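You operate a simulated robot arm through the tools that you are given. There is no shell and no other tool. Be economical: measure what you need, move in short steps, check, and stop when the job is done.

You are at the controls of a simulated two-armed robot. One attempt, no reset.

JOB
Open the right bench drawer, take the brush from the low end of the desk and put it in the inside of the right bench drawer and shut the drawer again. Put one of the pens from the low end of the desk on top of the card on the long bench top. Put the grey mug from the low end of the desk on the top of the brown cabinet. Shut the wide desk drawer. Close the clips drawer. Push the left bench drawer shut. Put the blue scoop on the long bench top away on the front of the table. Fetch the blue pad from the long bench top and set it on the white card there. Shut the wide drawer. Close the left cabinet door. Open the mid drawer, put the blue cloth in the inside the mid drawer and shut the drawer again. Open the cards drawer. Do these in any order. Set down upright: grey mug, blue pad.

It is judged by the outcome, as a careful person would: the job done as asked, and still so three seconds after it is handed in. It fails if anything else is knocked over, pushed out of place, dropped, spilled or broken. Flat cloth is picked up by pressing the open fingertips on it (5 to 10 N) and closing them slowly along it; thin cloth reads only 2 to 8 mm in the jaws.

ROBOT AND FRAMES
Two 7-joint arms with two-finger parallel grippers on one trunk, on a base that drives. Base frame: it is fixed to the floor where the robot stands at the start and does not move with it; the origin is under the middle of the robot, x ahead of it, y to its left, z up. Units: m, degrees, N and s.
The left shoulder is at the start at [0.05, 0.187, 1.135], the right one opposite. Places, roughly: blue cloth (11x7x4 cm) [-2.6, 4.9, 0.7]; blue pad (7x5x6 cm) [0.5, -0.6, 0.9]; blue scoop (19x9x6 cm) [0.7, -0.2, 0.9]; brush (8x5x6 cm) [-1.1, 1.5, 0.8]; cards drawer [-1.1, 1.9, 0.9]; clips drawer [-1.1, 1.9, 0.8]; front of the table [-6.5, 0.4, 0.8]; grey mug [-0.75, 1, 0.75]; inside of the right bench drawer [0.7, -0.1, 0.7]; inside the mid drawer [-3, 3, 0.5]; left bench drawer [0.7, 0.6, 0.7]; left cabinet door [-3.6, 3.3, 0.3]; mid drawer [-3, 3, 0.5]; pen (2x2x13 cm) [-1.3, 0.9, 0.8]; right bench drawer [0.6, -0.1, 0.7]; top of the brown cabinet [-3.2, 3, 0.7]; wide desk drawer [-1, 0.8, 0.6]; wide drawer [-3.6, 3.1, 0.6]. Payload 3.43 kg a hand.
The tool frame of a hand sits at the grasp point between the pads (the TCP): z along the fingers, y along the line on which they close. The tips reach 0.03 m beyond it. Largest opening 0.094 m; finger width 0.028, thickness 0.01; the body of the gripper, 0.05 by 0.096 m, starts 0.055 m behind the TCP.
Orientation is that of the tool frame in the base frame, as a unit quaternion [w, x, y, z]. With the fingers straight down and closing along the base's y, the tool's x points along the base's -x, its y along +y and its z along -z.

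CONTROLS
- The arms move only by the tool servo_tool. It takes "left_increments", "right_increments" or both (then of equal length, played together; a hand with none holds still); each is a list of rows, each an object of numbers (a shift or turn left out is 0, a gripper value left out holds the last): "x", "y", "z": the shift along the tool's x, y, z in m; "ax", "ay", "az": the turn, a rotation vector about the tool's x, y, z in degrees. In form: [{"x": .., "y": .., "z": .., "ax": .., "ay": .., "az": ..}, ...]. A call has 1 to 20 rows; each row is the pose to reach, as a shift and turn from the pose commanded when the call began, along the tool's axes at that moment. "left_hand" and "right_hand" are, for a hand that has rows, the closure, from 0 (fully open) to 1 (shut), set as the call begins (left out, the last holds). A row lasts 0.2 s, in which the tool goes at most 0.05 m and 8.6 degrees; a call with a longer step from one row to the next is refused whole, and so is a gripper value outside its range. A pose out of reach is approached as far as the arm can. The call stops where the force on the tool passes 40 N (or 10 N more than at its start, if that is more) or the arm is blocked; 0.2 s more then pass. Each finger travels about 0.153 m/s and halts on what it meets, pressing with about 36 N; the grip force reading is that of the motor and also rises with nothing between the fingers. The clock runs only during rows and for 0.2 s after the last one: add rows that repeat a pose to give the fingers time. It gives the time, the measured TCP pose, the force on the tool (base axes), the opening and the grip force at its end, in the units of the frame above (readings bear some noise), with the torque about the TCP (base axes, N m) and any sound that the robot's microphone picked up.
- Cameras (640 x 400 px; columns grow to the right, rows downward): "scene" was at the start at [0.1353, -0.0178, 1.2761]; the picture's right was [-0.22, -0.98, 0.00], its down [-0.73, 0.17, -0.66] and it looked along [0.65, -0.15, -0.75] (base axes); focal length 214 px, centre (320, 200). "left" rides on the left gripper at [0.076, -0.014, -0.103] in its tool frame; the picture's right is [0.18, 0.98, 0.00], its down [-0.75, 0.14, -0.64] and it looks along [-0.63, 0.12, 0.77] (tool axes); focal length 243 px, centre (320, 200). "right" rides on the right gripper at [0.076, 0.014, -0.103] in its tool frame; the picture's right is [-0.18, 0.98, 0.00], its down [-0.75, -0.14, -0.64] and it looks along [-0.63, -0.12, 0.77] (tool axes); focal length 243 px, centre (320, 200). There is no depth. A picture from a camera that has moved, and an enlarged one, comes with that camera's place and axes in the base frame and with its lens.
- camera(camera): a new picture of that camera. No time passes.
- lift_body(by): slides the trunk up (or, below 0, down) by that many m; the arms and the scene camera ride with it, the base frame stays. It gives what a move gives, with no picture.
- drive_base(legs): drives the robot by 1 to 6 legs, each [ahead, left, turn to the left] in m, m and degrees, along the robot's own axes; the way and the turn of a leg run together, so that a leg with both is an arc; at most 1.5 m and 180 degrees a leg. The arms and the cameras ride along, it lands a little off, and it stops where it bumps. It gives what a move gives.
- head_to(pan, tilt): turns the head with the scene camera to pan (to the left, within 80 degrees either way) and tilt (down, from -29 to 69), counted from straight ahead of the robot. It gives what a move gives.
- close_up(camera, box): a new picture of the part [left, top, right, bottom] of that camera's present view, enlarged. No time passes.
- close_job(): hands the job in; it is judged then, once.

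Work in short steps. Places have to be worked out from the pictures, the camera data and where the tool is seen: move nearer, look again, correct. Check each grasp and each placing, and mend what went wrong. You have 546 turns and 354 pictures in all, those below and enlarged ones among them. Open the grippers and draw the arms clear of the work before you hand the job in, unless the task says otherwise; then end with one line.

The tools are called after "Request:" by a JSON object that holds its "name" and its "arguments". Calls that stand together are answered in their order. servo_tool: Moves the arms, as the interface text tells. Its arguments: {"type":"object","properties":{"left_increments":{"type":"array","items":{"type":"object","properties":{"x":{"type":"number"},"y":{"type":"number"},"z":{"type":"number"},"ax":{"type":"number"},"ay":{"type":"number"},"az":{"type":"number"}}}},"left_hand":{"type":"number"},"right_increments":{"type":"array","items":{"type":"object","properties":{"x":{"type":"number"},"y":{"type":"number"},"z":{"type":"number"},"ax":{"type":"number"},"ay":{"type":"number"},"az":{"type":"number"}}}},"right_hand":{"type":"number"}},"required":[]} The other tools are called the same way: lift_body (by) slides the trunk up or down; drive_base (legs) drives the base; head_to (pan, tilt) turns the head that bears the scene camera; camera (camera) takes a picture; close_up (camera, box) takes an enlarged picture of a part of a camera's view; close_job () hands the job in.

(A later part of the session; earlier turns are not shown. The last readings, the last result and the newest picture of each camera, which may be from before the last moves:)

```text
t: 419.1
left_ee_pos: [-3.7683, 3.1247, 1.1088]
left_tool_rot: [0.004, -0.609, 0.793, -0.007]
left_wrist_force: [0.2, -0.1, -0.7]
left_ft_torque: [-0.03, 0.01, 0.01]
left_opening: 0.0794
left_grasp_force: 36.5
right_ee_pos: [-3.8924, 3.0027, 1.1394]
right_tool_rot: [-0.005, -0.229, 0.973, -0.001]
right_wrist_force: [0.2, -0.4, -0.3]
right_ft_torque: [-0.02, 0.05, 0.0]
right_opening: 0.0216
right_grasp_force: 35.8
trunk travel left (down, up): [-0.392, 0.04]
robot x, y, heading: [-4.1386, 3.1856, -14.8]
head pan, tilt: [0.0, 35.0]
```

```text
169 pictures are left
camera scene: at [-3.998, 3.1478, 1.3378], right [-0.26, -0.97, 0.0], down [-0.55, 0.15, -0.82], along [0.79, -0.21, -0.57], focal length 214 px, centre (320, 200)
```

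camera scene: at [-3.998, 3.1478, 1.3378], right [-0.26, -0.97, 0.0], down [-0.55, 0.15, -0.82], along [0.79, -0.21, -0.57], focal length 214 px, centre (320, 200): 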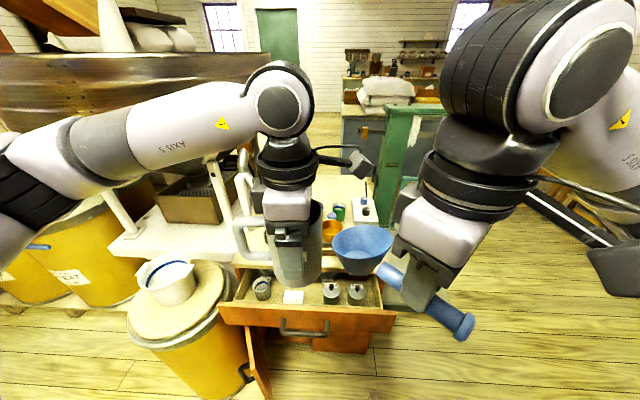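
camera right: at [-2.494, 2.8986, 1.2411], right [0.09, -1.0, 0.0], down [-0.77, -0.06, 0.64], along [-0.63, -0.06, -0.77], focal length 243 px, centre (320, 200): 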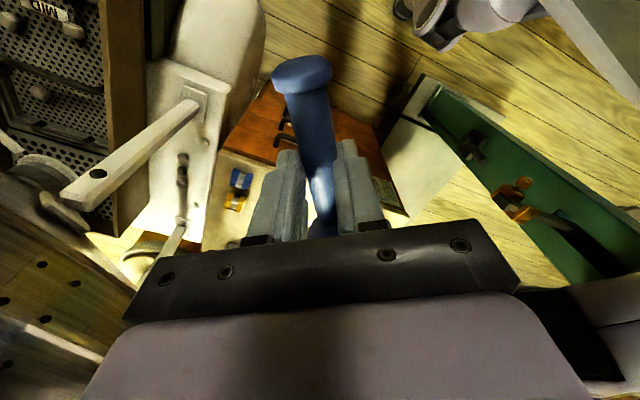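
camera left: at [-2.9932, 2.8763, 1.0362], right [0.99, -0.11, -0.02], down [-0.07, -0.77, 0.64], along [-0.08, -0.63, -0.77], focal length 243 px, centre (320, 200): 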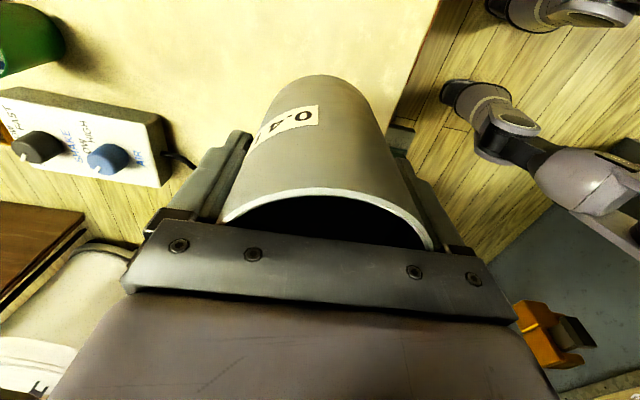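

Now the cabinet rear: the wide drawer is open ~12 cm, the left door ajar. I first place the mug: shift slightly right, go 20 cm forward, and view the top with the left camera.

Request:
{"name": "drive_base", "arguments": {"legs": [[0, -0.07, -2.7], [0.18, 0, 0]]}}

Request:
{"name": "camera", "arguments": {"camera": "scene"}}

Request:
{"name": "camera", "arguments": {"camera": "left"}}

Request:
{"name": "camera", "arguments": {"camera": "right"}}

```text
t: 421.2
left_ee_pos: [-3.6171, 2.9816, 1.1087]
left_tool_rot: [0.004, -0.588, 0.809, -0.007]
left_wrist_force: [0.3, -0.1, -1.0]
left_ft_torque: [-0.02, 0.0, -0.01]
left_opening: 0.0795
left_grasp_force: 36.3
right_ee_pos: [-3.7441, 2.8668, 1.1375]
right_tool_rot: [-0.006, -0.205, 0.979, 0.0]
right_wrist_force: [0.6, -0.3, -0.6]
right_ft_torque: [-0.02, 0.09, 0.01]
right_opening: 0.022
right_grasp_force: 36.5
trunk travel left (down, up): [-0.392, 0.04]
robot x, y, heading: [-3.9862, 3.0629, -17.9]
head pan, tilt: [0.0, 35.0]
```

```text
168 pictures are left
camera scene: at [-3.8436, 3.017, 1.3377], right [-0.31, -0.95, 0.0], down [-0.55, 0.18, -0.82], along [0.78, -0.25, -0.57], focal length 214 px, centre (320, 200)
```

scene: 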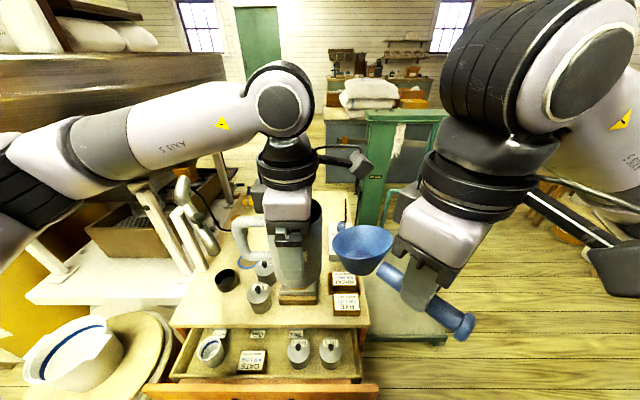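

```text
167 pictures are left
camera left: at [-3.6278, 2.9067, 1.2104], right [-0.99, 0.13, -0.01], down [0.09, 0.76, 0.64], along [0.09, 0.63, -0.77], focal length 243 px, centre (320, 200)
```

left: 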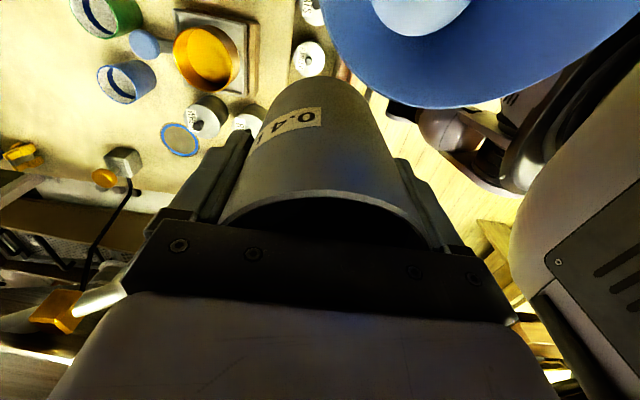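

```text
166 pictures are left
camera right: at [-3.8202, 2.8497, 1.2409], right [-0.22, 0.97, 0.0], down [0.75, 0.17, 0.63], along [0.62, 0.14, -0.77], focal length 243 px, centre (320, 200)
```

right: 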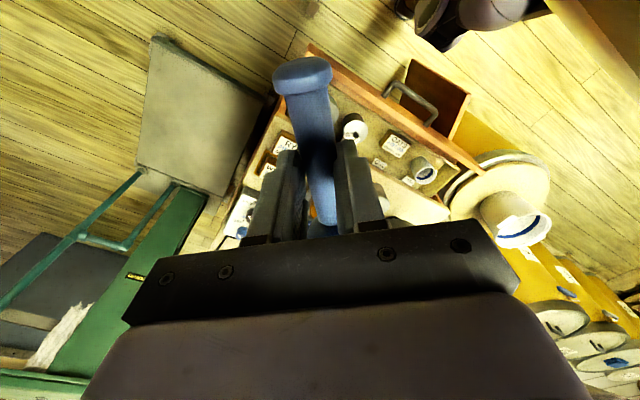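

Best to deliver the scoop first: with the right hand free I can shut drawer and door, and then place the mug from closer. I back away and turn toward the table to see the route.

Request:
{"name": "drive_base", "arguments": {"legs": [[-0.3, 0, 0], [0, 0, -100]]}}

Request:
{"name": "head_to", "arguments": {"pan": -15, "tilt": 20}}

Request:
{"name": "camera", "arguments": {"camera": "scene"}}

```text
t: 427.4
left_ee_pos: [-4.3986, 2.7997, 1.1081]
left_tool_rot: [-0.003, 0.224, 0.974, -0.007]
left_wrist_force: [0.4, 0.0, -1.5]
left_ft_torque: [0.01, -0.01, -0.04]
left_opening: 0.0796
left_grasp_force: 35.9
right_ee_pos: [-4.4956, 2.9438, 1.1386]
right_tool_rot: [-0.004, 0.604, 0.797, 0.003]
right_wrist_force: [-0.4, -0.4, -0.9]
right_ft_torque: [0.07, 0.03, 0.02]
right_opening: 0.0218
right_grasp_force: 35.7
trunk travel left (down, up): [-0.392, 0.04]
robot x, y, heading: [-4.2677, 3.1535, -115.7]
head pan, tilt: [0.0, 35.0]
```

```text
t: 428.2
left_ee_pos: [-4.3975, 2.7992, 1.1086]
left_tool_rot: [-0.003, 0.224, 0.975, -0.007]
left_wrist_force: [0.7, -0.4, -1.4]
left_ft_torque: [0.02, 0.01, 0.0]
left_opening: 0.0797
left_grasp_force: 36.0
right_ee_pos: [-4.4956, 2.9435, 1.136]
right_tool_rot: [-0.004, 0.603, 0.797, 0.004]
right_wrist_force: [0.2, -0.2, -0.5]
right_ft_torque: [0.08, 0.03, -0.02]
right_opening: 0.0215
right_grasp_force: 35.8
trunk travel left (down, up): [-0.392, 0.04]
robot x, y, heading: [-4.2686, 3.1505, -115.5]
head pan, tilt: [-15.0, 20.0]
```

```text
165 pictures are left
camera scene: at [-4.3541, 3.0282, 1.3616], right [-0.76, 0.65, 0.0], down [0.22, 0.26, -0.94], along [-0.61, -0.71, -0.34], focal length 214 px, centre (320, 200)
```

scene: 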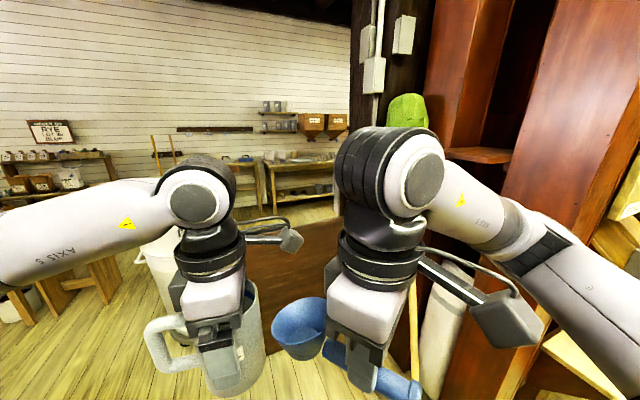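

Board, dark post and red columns stand between. I look further right for the way around.

Request:
{"name": "head_to", "arguments": {"pan": -65, "tilt": 20}}

Request:
{"name": "camera", "arguments": {"camera": "scene"}}

Request:
{"name": "head_to", "arguments": {"pan": 30, "tilt": 30}}

Request:
{"name": "camera", "arguments": {"camera": "scene"}}

```text
t: 429.4
left_ee_pos: [-4.3981, 2.7978, 1.1074]
left_tool_rot: [-0.003, 0.225, 0.974, -0.008]
left_wrist_force: [0.2, -0.2, -1.8]
left_ft_torque: [0.01, 0.06, -0.01]
left_opening: 0.0793
left_grasp_force: 36.3
right_ee_pos: [-4.4957, 2.9426, 1.138]
right_tool_rot: [-0.004, 0.604, 0.797, 0.004]
right_wrist_force: [0.2, 0.4, -0.5]
right_ft_torque: [0.04, 0.02, 0.01]
right_opening: 0.0217
right_grasp_force: 35.2
trunk travel left (down, up): [-0.392, 0.04]
robot x, y, heading: [-4.2689, 3.1503, -115.9]
head pan, tilt: [-65.0, 20.0]
```

```text
164 pictures are left
camera scene: at [-4.3865, 3.0999, 1.3617], right [0.01, 1.0, 0.0], down [0.34, 0.0, -0.94], along [-0.94, 0.01, -0.34], focal length 214 px, centre (320, 200)
```

scene: 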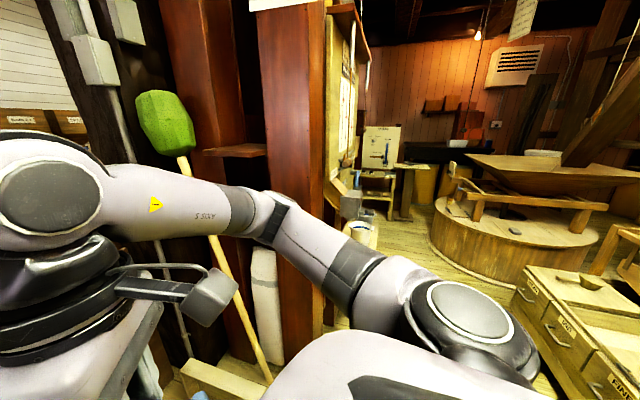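

```text
t: 431.1
left_ee_pos: [-4.3994, 2.799, 1.1074]
left_tool_rot: [-0.002, 0.224, 0.975, -0.007]
left_wrist_force: [-0.9, -0.5, -1.8]
left_ft_torque: [0.02, 0.05, 0.0]
left_opening: 0.0791
left_grasp_force: 36.1
right_ee_pos: [-4.4951, 2.9428, 1.1376]
right_tool_rot: [-0.004, 0.603, 0.797, 0.004]
right_wrist_force: [0.6, -0.1, -0.3]
right_ft_torque: [0.07, 0.0, -0.01]
right_opening: 0.0218
right_grasp_force: 36.3
trunk travel left (down, up): [-0.392, 0.04]
robot x, y, heading: [-4.2677, 3.1509, -115.4]
head pan, tilt: [30.0, 30.0]
```

```text
163 pictures are left
camera scene: at [-4.2867, 3.0087, 1.3456], right [-1.0, -0.07, 0.0], down [-0.04, 0.5, -0.87], along [0.06, -0.86, -0.5], focal length 214 px, centre (320, 200)
```

scene: 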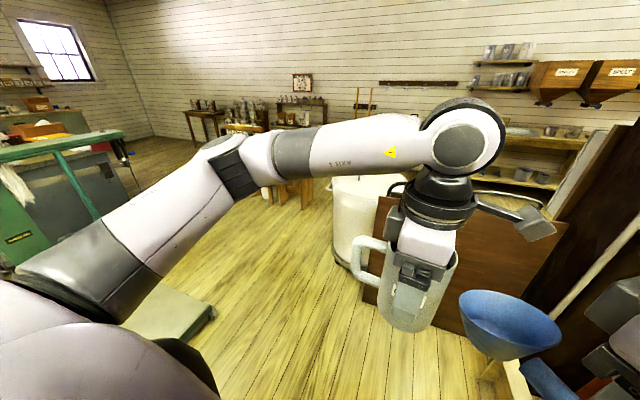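

The way past the bin's near side (between bin and stand) looks wide enough (~0.8–0.9 m). I go back around the scale corner to view that gap from its mouth.

Request:
{"name": "drive_base", "arguments": {"legs": [[0, 0, -82], [-0.37, 0.5, 0], [-0.25, 0.37, 0], [-0.28, 0.3, 0]]}}

Request:
{"name": "head_to", "arguments": {"pan": 25, "tilt": 40}}

Request:
{"name": "camera", "arguments": {"camera": "scene"}}

```text
t: 442.5
left_ee_pos: [-4.1258, 1.8364, 1.1075]
left_tool_rot: [-0.007, 0.807, 0.59, -0.004]
left_wrist_force: [0.8, -0.4, -1.6]
left_ft_torque: [0.04, -0.02, -0.01]
left_opening: 0.079
left_grasp_force: 36.2
right_ee_pos: [-3.9988, 1.9525, 1.138]
right_tool_rot: [-0.001, 0.978, 0.207, 0.005]
right_wrist_force: [-0.4, -1.2, -0.4]
right_ft_torque: [0.06, -0.03, 0.05]
right_opening: 0.0216
right_grasp_force: 35.6
trunk travel left (down, up): [-0.392, 0.04]
robot x, y, heading: [-3.7567, 1.7587, 162.5]
head pan, tilt: [30.0, 30.0]
```

```text
t: 443.2
left_ee_pos: [-4.1258, 1.8365, 1.1082]
left_tool_rot: [-0.007, 0.807, 0.59, -0.004]
left_wrist_force: [-0.6, -0.8, -0.9]
left_ft_torque: [0.02, -0.01, -0.02]
left_opening: 0.0794
left_grasp_force: 35.9
right_ee_pos: [-3.9982, 1.9529, 1.137]
right_tool_rot: [0.0, 0.978, 0.207, 0.005]
right_wrist_force: [0.3, 0.2, 0.0]
right_ft_torque: [0.01, -0.07, 0.01]
right_opening: 0.0216
right_grasp_force: 36.4
trunk travel left (down, up): [-0.392, 0.04]
robot x, y, heading: [-3.7612, 1.7624, 162.5]
head pan, tilt: [25.0, 40.0]
```

```text
162 pictures are left
camera scene: at [-3.8984, 1.7648, 1.3303], right [-0.13, 0.99, 0.0], down [0.64, 0.08, -0.77], along [-0.76, -0.1, -0.64], focal length 214 px, centre (320, 200)
```

scene: 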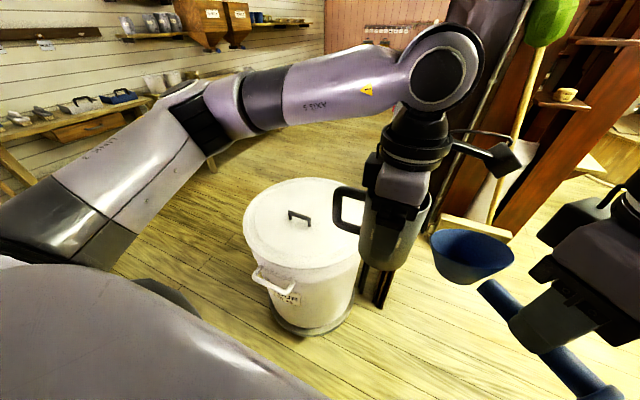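

The bin is at n −4.72, e 0.215. I look left to check what stands on that side.

Request:
{"name": "head_to", "arguments": {"pan": 70, "tilt": 35}}

Request:
{"name": "camera", "arguments": {"camera": "scene"}}

```text
t: 444.4
left_ee_pos: [-4.1271, 1.8361, 1.1081]
left_tool_rot: [-0.008, 0.807, 0.59, -0.004]
left_wrist_force: [-0.6, 0.3, -1.7]
left_ft_torque: [0.03, 0.0, -0.01]
left_opening: 0.0793
left_grasp_force: 35.5
right_ee_pos: [-3.9977, 1.9522, 1.137]
right_tool_rot: [0.001, 0.979, 0.206, 0.005]
right_wrist_force: [-0.3, -0.1, -0.6]
right_ft_torque: [0.0, -0.04, 0.02]
right_opening: 0.0218
right_grasp_force: 35.8
trunk travel left (down, up): [-0.392, 0.04]
robot x, y, heading: [-3.7637, 1.7576, 162.7]
head pan, tilt: [70.0, 35.0]
```

```text
161 pictures are left
camera scene: at [-3.8678, 1.7061, 1.3378], right [-0.79, 0.61, 0.0], down [0.35, 0.45, -0.82], along [-0.5, -0.65, -0.57], focal length 214 px, centre (320, 200)
```

scene: 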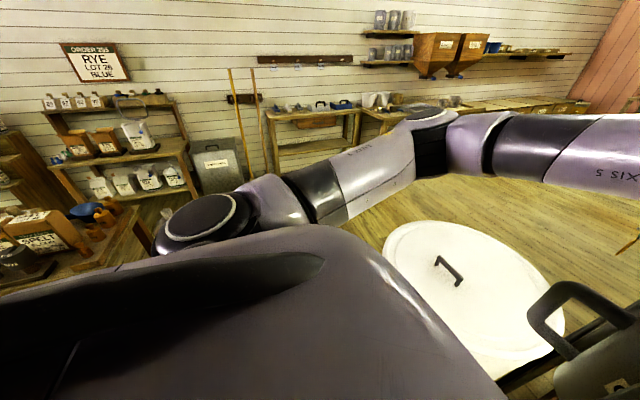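

Open floor beyond; the gap between stand end and bin is ~0.85 m. I strafe through it in measured legs.

Request:
{"name": "drive_base", "arguments": {"legs": [[0.04, 0.54, 0], [0.15, 0.35, 0], [0.6, 0.5, 0]]}}

Request:
{"name": "head_to", "arguments": {"pan": 20, "tilt": 25}}

Request:
{"name": "camera", "arguments": {"camera": "scene"}}

```text
t: 447.5
left_ee_pos: [-4.3234, 1.345, 1.1078]
left_tool_rot: [-0.005, 0.805, 0.593, -0.004]
left_wrist_force: [0.3, 0.8, -1.8]
left_ft_torque: [-0.01, -0.02, 0.01]
left_opening: 0.0793
left_grasp_force: 35.7
right_ee_pos: [-4.196, 1.4622, 1.137]
right_tool_rot: [0.0, 0.978, 0.21, 0.005]
right_wrist_force: [-0.4, -0.2, -0.5]
right_ft_torque: [-0.01, -0.04, 0.05]
right_opening: 0.0215
right_grasp_force: 35.8
trunk travel left (down, up): [-0.392, 0.04]
robot x, y, heading: [-3.9531, 1.2689, 163.0]
head pan, tilt: [70.0, 35.0]
stopped in leg 1: the robot was blocked; the commanded pose is now the measured one
```

```text
t: 448.7
left_ee_pos: [-4.3219, 1.3442, 1.1078]
left_tool_rot: [-0.006, 0.805, 0.593, -0.004]
left_wrist_force: [-0.1, 0.4, -1.2]
left_ft_torque: [0.01, 0.0, -0.02]
left_opening: 0.0796
left_grasp_force: 35.8
right_ee_pos: [-4.1939, 1.461, 1.1378]
right_tool_rot: [0.0, 0.977, 0.211, 0.005]
right_wrist_force: [0.2, 0.3, -1.0]
right_ft_torque: [0.03, -0.03, -0.03]
right_opening: 0.0214
right_grasp_force: 36.0
trunk travel left (down, up): [-0.392, 0.04]
robot x, y, heading: [-3.9523, 1.2679, 162.8]
head pan, tilt: [20.0, 25.0]
```

```text
160 pictures are left
camera scene: at [-4.1024, 1.281, 1.3535], right [-0.05, 1.0, 0.0], down [0.42, 0.02, -0.91], along [-0.91, -0.05, -0.42], focal length 214 px, centre (320, 200)
```

scene: 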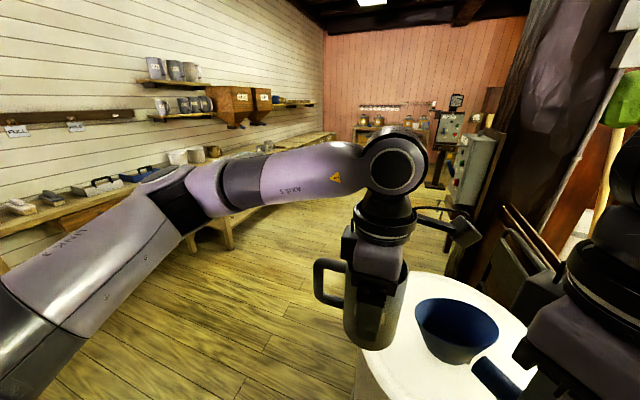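

Something blocks at the left; I creep 6 cm forward and probe left again.

Request:
{"name": "drive_base", "arguments": {"legs": [[0, -0.02, 0], [0.07, 0, 0], [0, 0.15, 0]]}}

Request:
{"name": "head_to", "arguments": {"pan": 80, "tilt": 45}}

Request:
{"name": "camera", "arguments": {"camera": "scene"}}

```text
t: 450.9
left_ee_pos: [-4.4676, 1.3027, 1.1073]
left_tool_rot: [-0.007, 0.808, 0.589, -0.001]
left_wrist_force: [-0.3, -0.5, -2.1]
left_ft_torque: [0.03, -0.04, 0.0]
left_opening: 0.0794
left_grasp_force: 36.2
right_ee_pos: [-4.3404, 1.4195, 1.1378]
right_tool_rot: [-0.003, 0.979, 0.206, 0.007]
right_wrist_force: [-0.3, 1.0, -0.7]
right_ft_torque: [0.07, -0.07, 0.0]
right_opening: 0.0219
right_grasp_force: 36.0
trunk travel left (down, up): [-0.392, 0.04]
robot x, y, heading: [-4.1035, 1.228, 162.8]
head pan, tilt: [20.0, 25.0]
stopped in leg 3: the robot was blocked; the commanded pose is now the measured one
```

```text
t: 452.2
left_ee_pos: [-4.4651, 1.3063, 1.1087]
left_tool_rot: [-0.007, 0.809, 0.588, -0.004]
left_wrist_force: [-0.6, 0.3, -1.6]
left_ft_torque: [-0.02, -0.03, 0.0]
left_opening: 0.0795
left_grasp_force: 36.3
right_ee_pos: [-4.338, 1.4221, 1.1385]
right_tool_rot: [-0.001, 0.979, 0.205, 0.005]
right_wrist_force: [-0.4, 0.0, -0.5]
right_ft_torque: [0.0, -0.03, 0.02]
right_opening: 0.0217
right_grasp_force: 36.3
trunk travel left (down, up): [-0.392, 0.04]
robot x, y, heading: [-4.0999, 1.2238, 162.5]
head pan, tilt: [80.0, 45.0]
```

```text
159 pictures are left
camera scene: at [-4.1921, 1.1715, 1.323], right [-0.89, 0.46, 0.0], down [0.33, 0.63, -0.71], along [-0.33, -0.63, -0.71], focal length 214 px, centre (320, 200)
```

scene: 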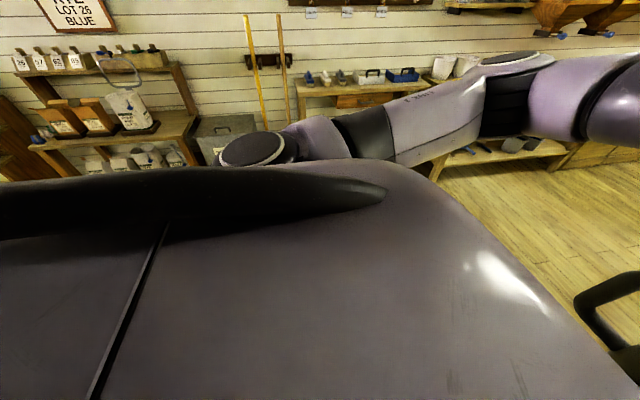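

I turn left 40° to see what is blocking.

Request:
{"name": "drive_base", "arguments": {"legs": [[0, -0.03, 0], [0, 0, 40]]}}

Request:
{"name": "head_to", "arguments": {"pan": 25, "tilt": 50}}

Request:
{"name": "camera", "arguments": {"camera": "scene"}}

```text
t: 454.9
left_ee_pos: [-4.4212, 1.0813, 1.1084]
left_tool_rot: [-0.007, 0.558, 0.83, -0.007]
left_wrist_force: [-0.6, -1.4, -1.1]
left_ft_torque: [0.02, -0.01, 0.02]
left_opening: 0.0794
left_grasp_force: 35.6
right_ee_pos: [-4.3988, 1.2511, 1.1377]
right_tool_rot: [-0.003, 0.849, 0.529, 0.004]
right_wrist_force: [-0.1, -0.6, -0.9]
right_ft_torque: [0.04, -0.03, -0.01]
right_opening: 0.0218
right_grasp_force: 36.0
trunk travel left (down, up): [-0.392, 0.04]
robot x, y, heading: [-4.0916, 1.2565, -157.3]
head pan, tilt: [80.0, 45.0]
```

```text
t: 456.2
left_ee_pos: [-4.4217, 1.081, 1.1095]
left_tool_rot: [-0.006, 0.558, 0.83, -0.006]
left_wrist_force: [0.6, -0.4, -2.2]
left_ft_torque: [0.06, 0.0, -0.02]
left_opening: 0.0793
left_grasp_force: 35.9
right_ee_pos: [-4.399, 1.2514, 1.1375]
right_tool_rot: [-0.003, 0.849, 0.529, 0.005]
right_wrist_force: [-0.6, 0.1, -0.7]
right_ft_torque: [0.05, -0.04, 0.0]
right_opening: 0.0216
right_grasp_force: 36.1
trunk travel left (down, up): [-0.392, 0.04]
robot x, y, heading: [-4.0897, 1.2532, -157.3]
head pan, tilt: [25.0, 50.0]
```

```text
158 pictures are left
camera scene: at [-4.1953, 1.176, 1.3161], right [-0.74, 0.67, 0.0], down [0.52, 0.57, -0.64], along [-0.43, -0.47, -0.77], focal length 214 px, centre (320, 200)
```

scene: 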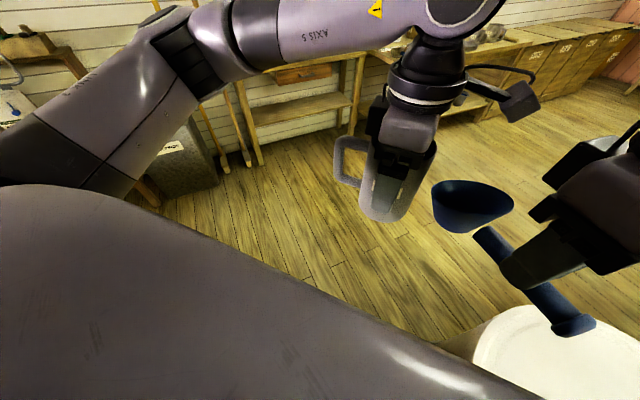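

Facing this way the floor ahead is open with the bin just to my right. I sidestep left 6 cm and go forward.

Request:
{"name": "drive_base", "arguments": {"legs": [[0.1, 0.08, 0], [0.7, 0.05, 0]]}}

Request:
{"name": "head_to", "arguments": {"pan": 0, "tilt": 25}}

Request:
{"name": "camera", "arguments": {"camera": "scene"}}

```text
t: 457.5
left_ee_pos: [-4.4637, 1.0281, 1.1083]
left_tool_rot: [-0.005, 0.558, 0.83, -0.006]
left_wrist_force: [0.0, 0.7, -0.8]
left_ft_torque: [-0.01, 0.0, -0.02]
left_opening: 0.0795
left_grasp_force: 35.7
right_ee_pos: [-4.4426, 1.1988, 1.1383]
right_tool_rot: [-0.003, 0.848, 0.53, 0.004]
right_wrist_force: [0.9, 0.1, -0.9]
right_ft_torque: [0.04, -0.02, 0.0]
right_opening: 0.0216
right_grasp_force: 36.3
trunk travel left (down, up): [-0.392, 0.04]
robot x, y, heading: [-4.1351, 1.2077, -157.0]
head pan, tilt: [25.0, 50.0]
stopped in leg 1: the robot was blocked; the commanded pose is now the measured one
```

```text
t: 458.4
left_ee_pos: [-4.4645, 1.0289, 1.1083]
left_tool_rot: [-0.005, 0.558, 0.83, -0.006]
left_wrist_force: [1.3, 0.0, -0.6]
left_ft_torque: [0.03, 0.0, -0.01]
left_opening: 0.0795
left_grasp_force: 36.1
right_ee_pos: [-4.4419, 1.1977, 1.1372]
right_tool_rot: [-0.003, 0.848, 0.53, 0.005]
right_wrist_force: [0.1, 0.1, -0.7]
right_ft_torque: [0.04, -0.04, 0.01]
right_opening: 0.0217
right_grasp_force: 36.4
trunk travel left (down, up): [-0.392, 0.04]
robot x, y, heading: [-4.1366, 1.2054, -157.3]
head pan, tilt: [0.0, 25.0]
```

```text
157 pictures are left
camera scene: at [-4.2719, 1.145, 1.3535], right [-0.39, 0.92, 0.0], down [0.39, 0.16, -0.91], along [-0.84, -0.35, -0.42], focal length 214 px, centre (320, 200)
```

scene: 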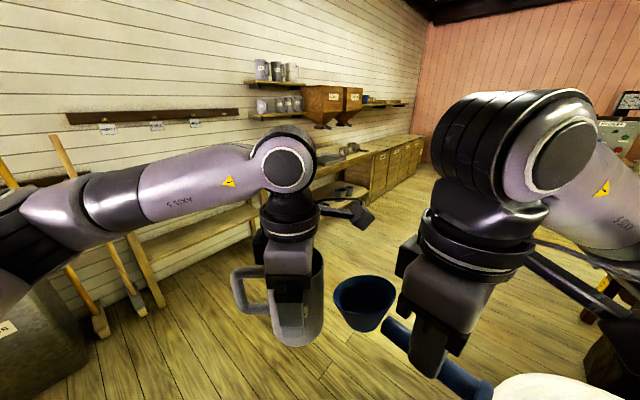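

Left is touching; straight ahead is clear. I go straight forward.

Request:
{"name": "drive_base", "arguments": {"legs": [[0, -0.01, 0], [0.6, 0, 0]]}}

Request:
{"name": "camera", "arguments": {"camera": "scene"}}

```text
t: 459.4
left_ee_pos: [-4.4679, 1.0372, 1.1088]
left_tool_rot: [-0.006, 0.557, 0.83, -0.006]
left_wrist_force: [0.4, 0.1, -1.4]
left_ft_torque: [0.0, 0.01, -0.02]
left_opening: 0.0793
left_grasp_force: 36.1
right_ee_pos: [-4.4459, 1.2084, 1.1379]
right_tool_rot: [-0.004, 0.848, 0.53, 0.004]
right_wrist_force: [-0.4, -1.0, -1.1]
right_ft_torque: [0.05, -0.05, -0.02]
right_opening: 0.0215
right_grasp_force: 35.5
trunk travel left (down, up): [-0.392, 0.04]
robot x, y, heading: [-4.1383, 1.2148, -157.5]
head pan, tilt: [0.0, 25.0]
stopped in leg 2: the robot was blocked; the commanded pose is now the measured one
```

```text
156 pictures are left
camera scene: at [-4.2759, 1.1545, 1.3536], right [-0.39, 0.92, 0.0], down [0.39, 0.16, -0.91], along [-0.84, -0.35, -0.42], focal length 214 px, centre (320, 200)
```

scene: 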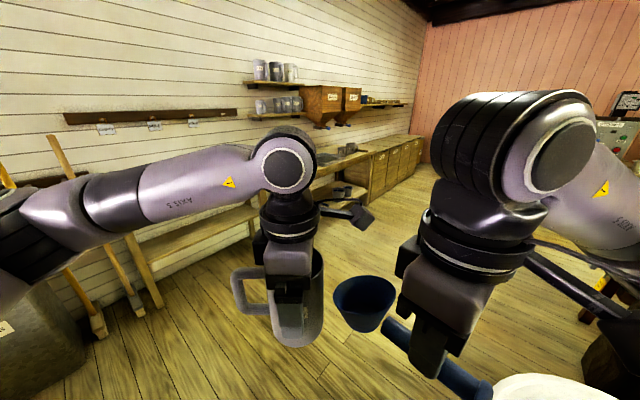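

Probably the bin's dolly touches my right front. I sidestep left only.

Request:
{"name": "drive_base", "arguments": {"legs": [[-0.03, 0, 0], [0, 0.12, 0]]}}

```text
t: 460.7
left_ee_pos: [-4.438, 1.0436, 1.1084]
left_tool_rot: [-0.005, 0.557, 0.831, -0.006]
left_wrist_force: [-0.2, 0.6, -1.7]
left_ft_torque: [0.0, 0.05, -0.03]
left_opening: 0.0795
left_grasp_force: 35.8
right_ee_pos: [-4.4182, 1.2148, 1.1379]
right_tool_rot: [-0.003, 0.847, 0.532, 0.004]
right_wrist_force: [1.0, 0.1, -1.0]
right_ft_torque: [0.04, 0.0, 0.0]
right_opening: 0.0214
right_grasp_force: 35.9
trunk travel left (down, up): [-0.392, 0.04]
robot x, y, heading: [-4.1118, 1.2196, -156.8]
head pan, tilt: [0.0, 25.0]
stopped in leg 2: the robot was blocked; the commanded pose is now the measured one
```

The gap is truly too narrow (a small table end at [-4.04,0.9] and the bin). I retrace to the open area behind the cabinet and try the way past the red post on the other side.

Request:
{"name": "drive_base", "arguments": {"legs": [[0.0, -0.03, -40.5], [-0.17, 0, 0], [0, -0.62, 0], [0.28, -0.3, 0], [0.25, -0.37, 0], [0.37, -0.55, 0]]}}

Request:
{"name": "head_to", "arguments": {"pan": 0, "tilt": 25}}

Request:
{"name": "camera", "arguments": {"camera": "scene"}}

```text
t: 463.6
left_ee_pos: [-4.4311, 1.3251, 1.1067]
left_tool_rot: [-0.006, 0.811, 0.585, -0.003]
left_wrist_force: [-1.2, -0.4, -1.8]
left_ft_torque: [0.04, -0.01, 0.01]
left_opening: 0.0794
left_grasp_force: 35.9
right_ee_pos: [-4.3034, 1.4407, 1.1373]
right_tool_rot: [-0.001, 0.979, 0.206, 0.005]
right_wrist_force: [-0.8, 1.6, -1.2]
right_ft_torque: [-0.02, -0.08, -0.03]
right_opening: 0.0215
right_grasp_force: 36.4
trunk travel left (down, up): [-0.392, 0.04]
robot x, y, heading: [-4.065, 1.2452, 162.2]
head pan, tilt: [0.0, 25.0]
stopped in leg 2: the robot was blocked; the commanded pose is now the measured one
```

```text
t: 464.2
left_ee_pos: [-4.429, 1.3241, 1.1076]
left_tool_rot: [-0.007, 0.811, 0.585, -0.004]
left_wrist_force: [0.8, 0.2, -1.5]
left_ft_torque: [0.01, 0.05, 0.01]
left_opening: 0.0794
left_grasp_force: 36.1
right_ee_pos: [-4.3028, 1.4396, 1.1383]
right_tool_rot: [-0.002, 0.979, 0.206, 0.003]
right_wrist_force: [0.3, 0.6, 0.1]
right_ft_torque: [0.03, -0.04, 0.0]
right_opening: 0.0217
right_grasp_force: 35.9
trunk travel left (down, up): [-0.392, 0.04]
robot x, y, heading: [-4.0669, 1.2435, 162.1]
head pan, tilt: [0.0, 25.0]
```

```text
155 pictures are left
camera scene: at [-4.2079, 1.2888, 1.3536], right [0.31, 0.95, 0.0], down [0.4, -0.13, -0.91], along [-0.86, 0.28, -0.42], focal length 214 px, centre (320, 200)
```

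scene: 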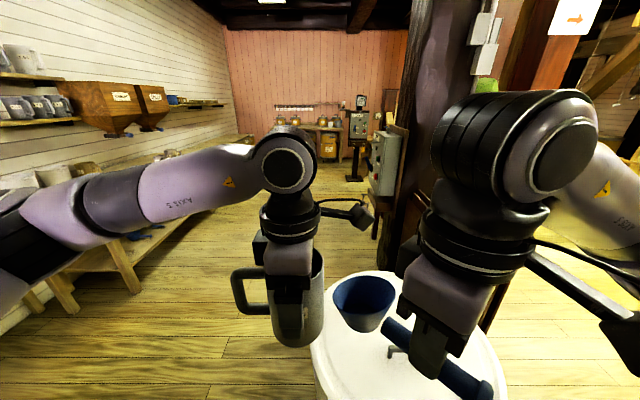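

I free myself to the right first, then retrace.

Request:
{"name": "drive_base", "arguments": {"legs": [[0.0, -0.12, 0], [-0.14, -0.1, 0], [0, -0.4, 0], [0.28, -0.3, 0], [0.25, -0.37, 0], [0.37, -0.55, 0]]}}

Request:
{"name": "head_to", "arguments": {"pan": -5, "tilt": 25}}

Request:
{"name": "camera", "arguments": {"camera": "scene"}}

```text
t: 465.7
left_ee_pos: [-4.3833, 1.4374, 1.1087]
left_tool_rot: [-0.006, 0.81, 0.586, -0.004]
left_wrist_force: [0.5, -1.0, -1.5]
left_ft_torque: [0.06, -0.03, 0.0]
left_opening: 0.0796
left_grasp_force: 35.7
right_ee_pos: [-4.2585, 1.5545, 1.1377]
right_tool_rot: [-0.002, 0.978, 0.207, 0.005]
right_wrist_force: [-0.7, -0.3, -1.9]
right_ft_torque: [0.01, -0.09, -0.01]
right_opening: 0.0215
right_grasp_force: 36.2
trunk travel left (down, up): [-0.392, 0.04]
robot x, y, heading: [-4.0179, 1.3571, 162.5]
head pan, tilt: [0.0, 25.0]
stopped in leg 2: the robot was blocked; the commanded pose is now the measured one
```

```text
t: 466.4
left_ee_pos: [-4.3844, 1.4385, 1.109]
left_tool_rot: [-0.007, 0.81, 0.586, -0.004]
left_wrist_force: [-0.2, 0.5, -1.7]
left_ft_torque: [0.03, -0.02, 0.01]
left_opening: 0.0792
left_grasp_force: 36.3
right_ee_pos: [-4.2593, 1.5549, 1.1374]
right_tool_rot: [-0.003, 0.978, 0.208, 0.005]
right_wrist_force: [0.2, -0.2, -1.2]
right_ft_torque: [0.01, -0.07, 0.01]
right_opening: 0.0216
right_grasp_force: 36.2
trunk travel left (down, up): [-0.392, 0.04]
robot x, y, heading: [-4.018, 1.3611, 162.5]
head pan, tilt: [-5.0, 25.0]
```

```text
154 pictures are left
camera scene: at [-4.1601, 1.4111, 1.3536], right [0.38, 0.92, 0.0], down [0.39, -0.16, -0.91], along [-0.84, 0.35, -0.42], focal length 214 px, centre (320, 200)
```

scene: 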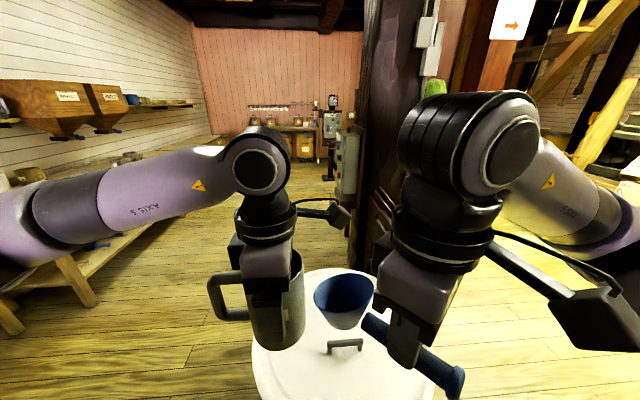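

Still hemmed in; I try a pure right move and then back, in tiny legs.

Request:
{"name": "drive_base", "arguments": {"legs": [[-0.05, 0, 0]]}}

Request:
{"name": "drive_base", "arguments": {"legs": [[0, -0.1, 0]]}}

Request:
{"name": "drive_base", "arguments": {"legs": [[-0.1, 0, 0]]}}

```text
t: 467.3
left_ee_pos: [-4.3351, 1.423, 1.1082]
left_tool_rot: [-0.007, 0.809, 0.588, -0.004]
left_wrist_force: [0.1, -0.6, -1.5]
left_ft_torque: [0.04, 0.02, -0.02]
left_opening: 0.0795
left_grasp_force: 35.9
right_ee_pos: [-4.2102, 1.5378, 1.1383]
right_tool_rot: [-0.002, 0.978, 0.208, 0.004]
right_wrist_force: [0.0, 1.0, 0.5]
right_ft_torque: [0.04, 0.01, 0.04]
right_opening: 0.0214
right_grasp_force: 36.0
trunk travel left (down, up): [-0.392, 0.04]
robot x, y, heading: [-3.9728, 1.3433, 162.8]
head pan, tilt: [-5.0, 25.0]
```

```text
t: 468.4
left_ee_pos: [-4.3071, 1.5167, 1.1086]
left_tool_rot: [-0.007, 0.809, 0.587, -0.004]
left_wrist_force: [-0.4, 0.1, -1.4]
left_ft_torque: [0.03, 0.02, 0.03]
left_opening: 0.079
left_grasp_force: 36.3
right_ee_pos: [-4.1814, 1.6332, 1.1374]
right_tool_rot: [-0.002, 0.978, 0.208, 0.004]
right_wrist_force: [0.6, 0.5, -0.8]
right_ft_torque: [0.0, -0.07, 0.0]
right_opening: 0.0214
right_grasp_force: 36.1
trunk travel left (down, up): [-0.392, 0.04]
robot x, y, heading: [-3.9417, 1.4382, 162.9]
head pan, tilt: [-5.0, 25.0]
```

```text
t: 469.6
left_ee_pos: [-4.2105, 1.4873, 1.1082]
left_tool_rot: [-0.007, 0.809, 0.588, -0.004]
left_wrist_force: [1.1, -0.3, -1.7]
left_ft_torque: [0.03, -0.01, -0.02]
left_opening: 0.0795
left_grasp_force: 36.0
right_ee_pos: [-4.0847, 1.6025, 1.1375]
right_tool_rot: [-0.001, 0.978, 0.209, 0.004]
right_wrist_force: [0.4, 1.1, -1.3]
right_ft_torque: [0.0, -0.04, -0.01]
right_opening: 0.0213
right_grasp_force: 35.5
trunk travel left (down, up): [-0.392, 0.04]
robot x, y, heading: [-3.8491, 1.4079, 162.6]
head pan, tilt: [-5.0, 25.0]
```

Free again. I continue the retrace to the area behind the cabinet and view the way past the red post.

Request:
{"name": "drive_base", "arguments": {"legs": [[0, -0.37, 0], [0.28, -0.3, 0], [0.25, -0.37, 0], [0.35, -0.55, 0]]}}

Request:
{"name": "head_to", "arguments": {"pan": -5, "tilt": 30}}

Request:
{"name": "camera", "arguments": {"camera": "scene"}}

```text
t: 479.7
left_ee_pos: [-4.5842, 3.2713, 1.1078]
left_tool_rot: [-0.008, 0.807, 0.591, -0.005]
left_wrist_force: [0.2, 0.4, -1.2]
left_ft_torque: [0.01, -0.03, -0.03]
left_opening: 0.0795
left_grasp_force: 35.5
right_ee_pos: [-4.4594, 3.3896, 1.1373]
right_tool_rot: [-0.003, 0.977, 0.213, 0.005]
right_wrist_force: [-0.3, 0.3, -0.1]
right_ft_torque: [0.0, 0.0, 0.01]
right_opening: 0.0216
right_grasp_force: 35.8
trunk travel left (down, up): [-0.392, 0.04]
robot x, y, heading: [-4.2195, 3.1946, 163.1]
head pan, tilt: [-5.0, 25.0]
```

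```text
t: 480.3
left_ee_pos: [-4.5856, 3.2717, 1.1084]
left_tool_rot: [-0.007, 0.806, 0.592, -0.005]
left_wrist_force: [0.6, -0.2, -0.7]
left_ft_torque: [0.04, -0.01, 0.03]
left_opening: 0.0795
left_grasp_force: 36.2
right_ee_pos: [-4.4591, 3.3893, 1.1379]
right_tool_rot: [-0.002, 0.977, 0.213, 0.005]
right_wrist_force: [-0.8, 0.0, -0.5]
right_ft_torque: [0.05, -0.05, -0.04]
right_opening: 0.0219
right_grasp_force: 36.0
trunk travel left (down, up): [-0.392, 0.04]
robot x, y, heading: [-4.2204, 3.1973, 163.1]
head pan, tilt: [-5.0, 30.0]
```

```text
153 pictures are left
camera scene: at [-4.3585, 3.2463, 1.3456], right [0.37, 0.93, 0.0], down [0.46, -0.19, -0.87], along [-0.8, 0.32, -0.5], focal length 214 px, centre (320, 200)
```

scene: 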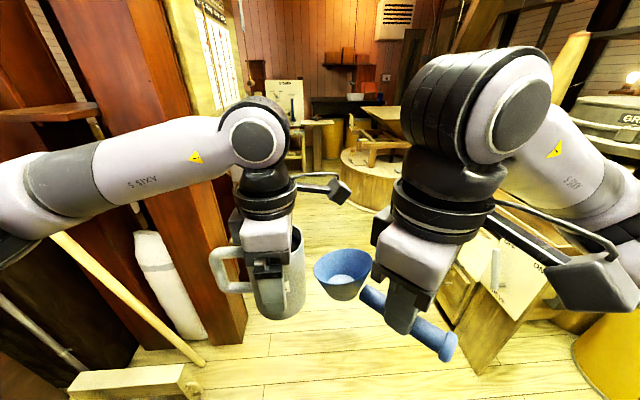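

A 1.2 m wide passage leads past the red post. I drive on along e≈1.97.

Request:
{"name": "drive_base", "arguments": {"legs": [[0, -0.2, -0.5], [1.4, 0, 0]]}}

Request:
{"name": "head_to", "arguments": {"pan": 40, "tilt": 25}}

Request:
{"name": "camera", "arguments": {"camera": "scene"}}

```text
t: 488.5
left_ee_pos: [-5.8474, 3.9264, 1.1082]
left_tool_rot: [-0.008, 0.822, 0.57, -0.004]
left_wrist_force: [0.1, -0.2, -2.2]
left_ft_torque: [0.04, -0.02, -0.01]
left_opening: 0.0793
left_grasp_force: 35.7
right_ee_pos: [-5.7159, 4.0368, 1.1369]
right_tool_rot: [-0.002, 0.982, 0.189, 0.004]
right_wrist_force: [0.0, -0.6, -1.5]
right_ft_torque: [0.04, -0.05, 0.01]
right_opening: 0.0215
right_grasp_force: 35.9
trunk travel left (down, up): [-0.392, 0.04]
robot x, y, heading: [-5.4864, 3.8292, 160.3]
head pan, tilt: [-5.0, 30.0]
```

```text
t: 489.6
left_ee_pos: [-5.8462, 3.9247, 1.1088]
left_tool_rot: [-0.006, 0.822, 0.57, -0.004]
left_wrist_force: [-0.8, -0.2, -1.9]
left_ft_torque: [0.05, 0.0, -0.01]
left_opening: 0.0792
left_grasp_force: 35.8
right_ee_pos: [-5.7162, 4.0361, 1.1363]
right_tool_rot: [-0.002, 0.982, 0.188, 0.005]
right_wrist_force: [0.4, 0.7, -0.3]
right_ft_torque: [0.03, -0.05, 0.0]
right_opening: 0.0217
right_grasp_force: 36.4
trunk travel left (down, up): [-0.392, 0.04]
robot x, y, heading: [-5.486, 3.8306, 160.1]
head pan, tilt: [40.0, 25.0]
```

```text
152 pictures are left
camera scene: at [-5.6268, 3.8195, 1.3536], right [-0.34, 0.94, 0.0], down [0.4, 0.15, -0.91], along [-0.85, -0.31, -0.42], focal length 214 px, centre (320, 200)
```

scene: 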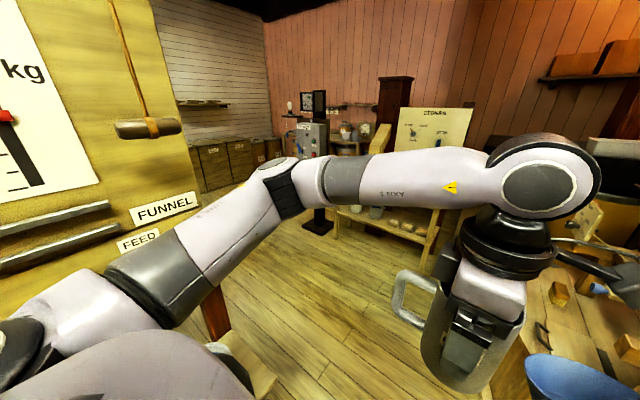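

The floor opens beyond the board's end (n≈−6.85). I go forward, round it, and head left.

Request:
{"name": "drive_base", "arguments": {"legs": [[0.42, 0, 2.4], [0.4, 0.3, 0], [0, 1.0, 0]]}}

Request:
{"name": "head_to", "arguments": {"pan": 60, "tilt": 25}}

Request:
{"name": "camera", "arguments": {"camera": "scene"}}

```text
t: 492.7
left_ee_pos: [-6.2518, 4.0369, 1.1084]
left_tool_rot: [-0.006, 0.81, 0.587, -0.005]
left_wrist_force: [0.4, -0.7, -1.9]
left_ft_torque: [0.01, -0.01, 0.01]
left_opening: 0.0796
left_grasp_force: 36.0
right_ee_pos: [-6.1224, 4.1553, 1.1377]
right_tool_rot: [-0.005, 0.978, 0.211, -0.002]
right_wrist_force: [-0.5, 0.3, -0.9]
right_ft_torque: [0.03, -0.02, 0.01]
right_opening: 0.0218
right_grasp_force: 36.2
trunk travel left (down, up): [-0.392, 0.04]
robot x, y, heading: [-5.8898, 3.9563, 162.4]
head pan, tilt: [40.0, 25.0]
stopped in leg 2: the robot was blocked; the commanded pose is now the measured one
```

```text
t: 493.5
left_ee_pos: [-6.2506, 4.0363, 1.1095]
left_tool_rot: [-0.008, 0.81, 0.587, -0.006]
left_wrist_force: [-0.3, -0.7, -0.6]
left_ft_torque: [0.04, -0.02, 0.01]
left_opening: 0.0793
left_grasp_force: 36.0
right_ee_pos: [-6.1224, 4.155, 1.1375]
right_tool_rot: [-0.004, 0.977, 0.211, -0.001]
right_wrist_force: [-0.2, -0.3, -1.1]
right_ft_torque: [0.02, -0.09, -0.01]
right_opening: 0.0219
right_grasp_force: 35.5
trunk travel left (down, up): [-0.392, 0.04]
robot x, y, heading: [-5.8923, 3.9564, 162.5]
head pan, tilt: [60.0, 25.0]
```

```text
151 pictures are left
camera scene: at [-6.0086, 3.913, 1.3541], right [-0.67, 0.74, 0.0], down [0.31, 0.28, -0.91], along [-0.67, -0.61, -0.42], focal length 214 px, centre (320, 200)
```

scene: 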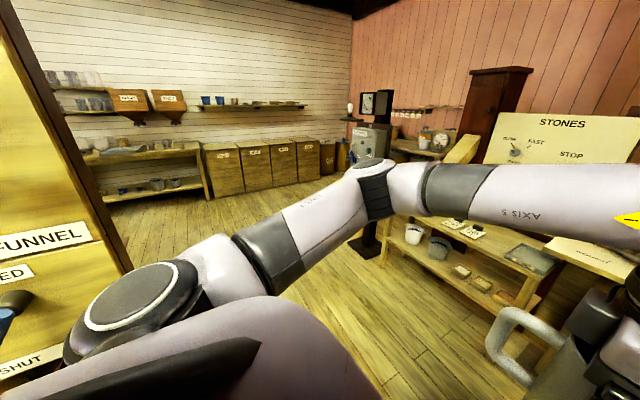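

The wall table is visible beyond. Something ahead blocks; I try moving left first.

Request:
{"name": "drive_base", "arguments": {"legs": [[-0.03, 0, 0], [0, 0.3, 0]]}}

Request:
{"name": "head_to", "arguments": {"pan": 20, "tilt": 45}}

Request:
{"name": "camera", "arguments": {"camera": "scene"}}

```text
t: 495.4
left_ee_pos: [-6.2731, 3.8883, 1.1087]
left_tool_rot: [-0.005, 0.806, 0.592, -0.005]
left_wrist_force: [-0.6, -0.2, -1.0]
left_ft_torque: [0.04, -0.02, 0.02]
left_opening: 0.0792
left_grasp_force: 36.0
right_ee_pos: [-6.1436, 4.0073, 1.1365]
right_tool_rot: [-0.004, 0.977, 0.214, 0.002]
right_wrist_force: [-0.9, 0.3, -1.5]
right_ft_torque: [0.03, -0.05, 0.0]
right_opening: 0.0217
right_grasp_force: 36.5
trunk travel left (down, up): [-0.392, 0.04]
robot x, y, heading: [-5.9067, 3.8092, 162.5]
head pan, tilt: [60.0, 25.0]
stopped in leg 2: the robot was blocked; the commanded pose is now the measured one
```

```text
t: 496.4
left_ee_pos: [-6.2724, 3.8896, 1.1077]
left_tool_rot: [-0.005, 0.806, 0.591, -0.005]
left_wrist_force: [0.8, -0.4, -1.6]
left_ft_torque: [0.05, -0.02, 0.05]
left_opening: 0.0793
left_grasp_force: 36.0
right_ee_pos: [-6.1453, 4.0069, 1.1366]
right_tool_rot: [-0.003, 0.977, 0.213, 0.002]
right_wrist_force: [-0.4, 0.9, -1.3]
right_ft_torque: [0.0, -0.06, 0.0]
right_opening: 0.0218
right_grasp_force: 36.2
trunk travel left (down, up): [-0.392, 0.04]
robot x, y, heading: [-5.9062, 3.8091, 162.7]
head pan, tilt: [20.0, 45.0]
```

```text
150 pictures are left
camera scene: at [-6.0432, 3.8262, 1.3229], right [-0.05, 1.0, 0.0], down [0.71, 0.03, -0.71], along [-0.71, -0.04, -0.71], focal length 214 px, centre (320, 200)
```

scene: 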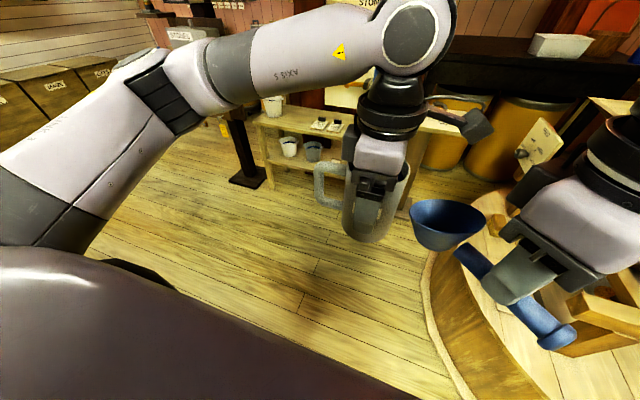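

The tub is just right-front and the lever board left. I go straight forward between them.

Request:
{"name": "drive_base", "arguments": {"legs": [[0, -0.02, 0], [0.45, 0.03, 0]]}}

Request:
{"name": "drive_base", "arguments": {"legs": [[0, 0.6, 0]]}}

Request:
{"name": "head_to", "arguments": {"pan": 60, "tilt": 30}}

Request:
{"name": "camera", "arguments": {"camera": "scene"}}

```text
t: 499.5
left_ee_pos: [-6.695, 4.0021, 1.1074]
left_tool_rot: [-0.005, 0.805, 0.593, -0.004]
left_wrist_force: [-0.9, -0.2, -2.0]
left_ft_torque: [0.02, -0.01, -0.04]
left_opening: 0.0793
left_grasp_force: 36.4
right_ee_pos: [-6.5667, 4.1209, 1.136]
right_tool_rot: [-0.005, 0.976, 0.217, 0.003]
right_wrist_force: [0.1, 0.8, -0.8]
right_ft_torque: [0.02, -0.05, -0.03]
right_opening: 0.0218
right_grasp_force: 36.0
trunk travel left (down, up): [-0.392, 0.04]
robot x, y, heading: [-6.3243, 3.9264, 163.2]
head pan, tilt: [20.0, 45.0]
```

```text
t: 503.0
left_ee_pos: [-6.874, 3.4184, 1.1089]
left_tool_rot: [-0.006, 0.806, 0.592, -0.003]
left_wrist_force: [-0.2, -0.2, -1.2]
left_ft_torque: [0.0, -0.04, 0.01]
left_opening: 0.0793
left_grasp_force: 36.5
right_ee_pos: [-6.7443, 3.5362, 1.1369]
right_tool_rot: [-0.005, 0.977, 0.214, 0.002]
right_wrist_force: [-0.9, -0.1, 0.5]
right_ft_torque: [0.05, -0.04, 0.0]
right_opening: 0.0216
right_grasp_force: 36.0
trunk travel left (down, up): [-0.392, 0.04]
robot x, y, heading: [-6.506, 3.3398, 162.5]
head pan, tilt: [20.0, 45.0]
```

```text
t: 504.0
left_ee_pos: [-6.8727, 3.42, 1.1075]
left_tool_rot: [-0.006, 0.806, 0.591, -0.003]
left_wrist_force: [0.2, -0.7, -1.4]
left_ft_torque: [0.01, 0.0, 0.0]
left_opening: 0.0798
left_grasp_force: 36.1
right_ee_pos: [-6.7448, 3.5366, 1.1359]
right_tool_rot: [-0.005, 0.977, 0.214, 0.002]
right_wrist_force: [-0.3, -1.6, -0.6]
right_ft_torque: [0.01, -0.02, 0.02]
right_opening: 0.0217
right_grasp_force: 36.3
trunk travel left (down, up): [-0.392, 0.04]
robot x, y, heading: [-6.5088, 3.342, 162.6]
head pan, tilt: [60.0, 30.0]
```

```text
149 pictures are left
camera scene: at [-6.6286, 3.2978, 1.3456], right [-0.68, 0.73, 0.0], down [0.37, 0.34, -0.87], along [-0.64, -0.59, -0.5], focal length 214 px, centre (320, 200)
```

scene: 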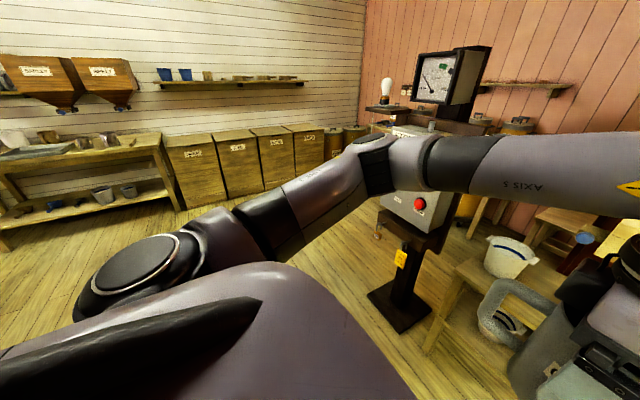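

I'm past the board. I turn to face the wall table and drive toward it.

Request:
{"name": "drive_base", "arguments": {"legs": [[0, 0, 90], [1.2, 0, 0]]}}

Request:
{"name": "head_to", "arguments": {"pan": 15, "tilt": 25}}

Request:
{"name": "camera", "arguments": {"camera": "scene"}}

```text
t: 514.0
left_ee_pos: [-6.9438, 1.8073, 1.1081]
left_tool_rot: [-0.001, 0.146, 0.989, -0.006]
left_wrist_force: [0.4, 0.0, -1.7]
left_ft_torque: [0.02, 0.02, 0.02]
left_opening: 0.0795
left_grasp_force: 35.7
right_ee_pos: [-7.0631, 1.9362, 1.1354]
right_tool_rot: [-0.005, 0.535, 0.845, -0.003]
right_wrist_force: [0.2, -0.7, -0.6]
right_ft_torque: [0.04, 0.03, -0.02]
right_opening: 0.0217
right_grasp_force: 35.7
trunk travel left (down, up): [-0.392, 0.04]
robot x, y, heading: [-6.8702, 2.1771, -106.3]
head pan, tilt: [60.0, 30.0]
```

```text
t: 515.1
left_ee_pos: [-6.9442, 1.808, 1.1078]
left_tool_rot: [-0.001, 0.147, 0.989, -0.007]
left_wrist_force: [-0.2, -0.4, -2.1]
left_ft_torque: [-0.01, 0.03, -0.03]
left_opening: 0.0794
left_grasp_force: 36.1
right_ee_pos: [-7.0642, 1.936, 1.1367]
right_tool_rot: [-0.005, 0.535, 0.845, -0.002]
right_wrist_force: [0.0, -0.6, -0.9]
right_ft_torque: [0.03, 0.04, -0.02]
right_opening: 0.022
right_grasp_force: 35.5
trunk travel left (down, up): [-0.392, 0.04]
robot x, y, heading: [-6.8702, 2.1775, -106.5]
head pan, tilt: [15.0, 25.0]
```

```text
148 pictures are left
camera scene: at [-6.8897, 2.0272, 1.3536], right [-1.0, 0.03, 0.0], down [0.01, 0.42, -0.91], along [-0.02, -0.91, -0.42], focal length 214 px, centre (320, 200)
```

scene: 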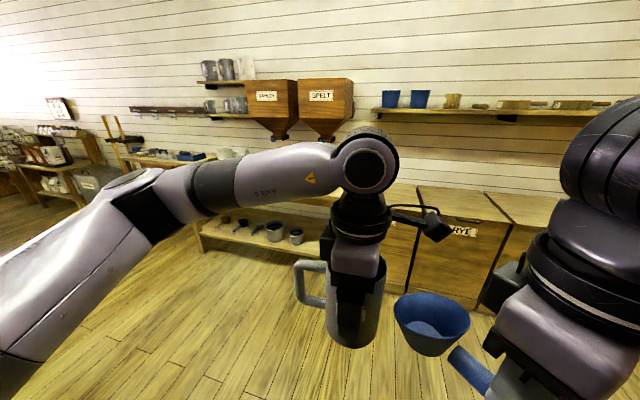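

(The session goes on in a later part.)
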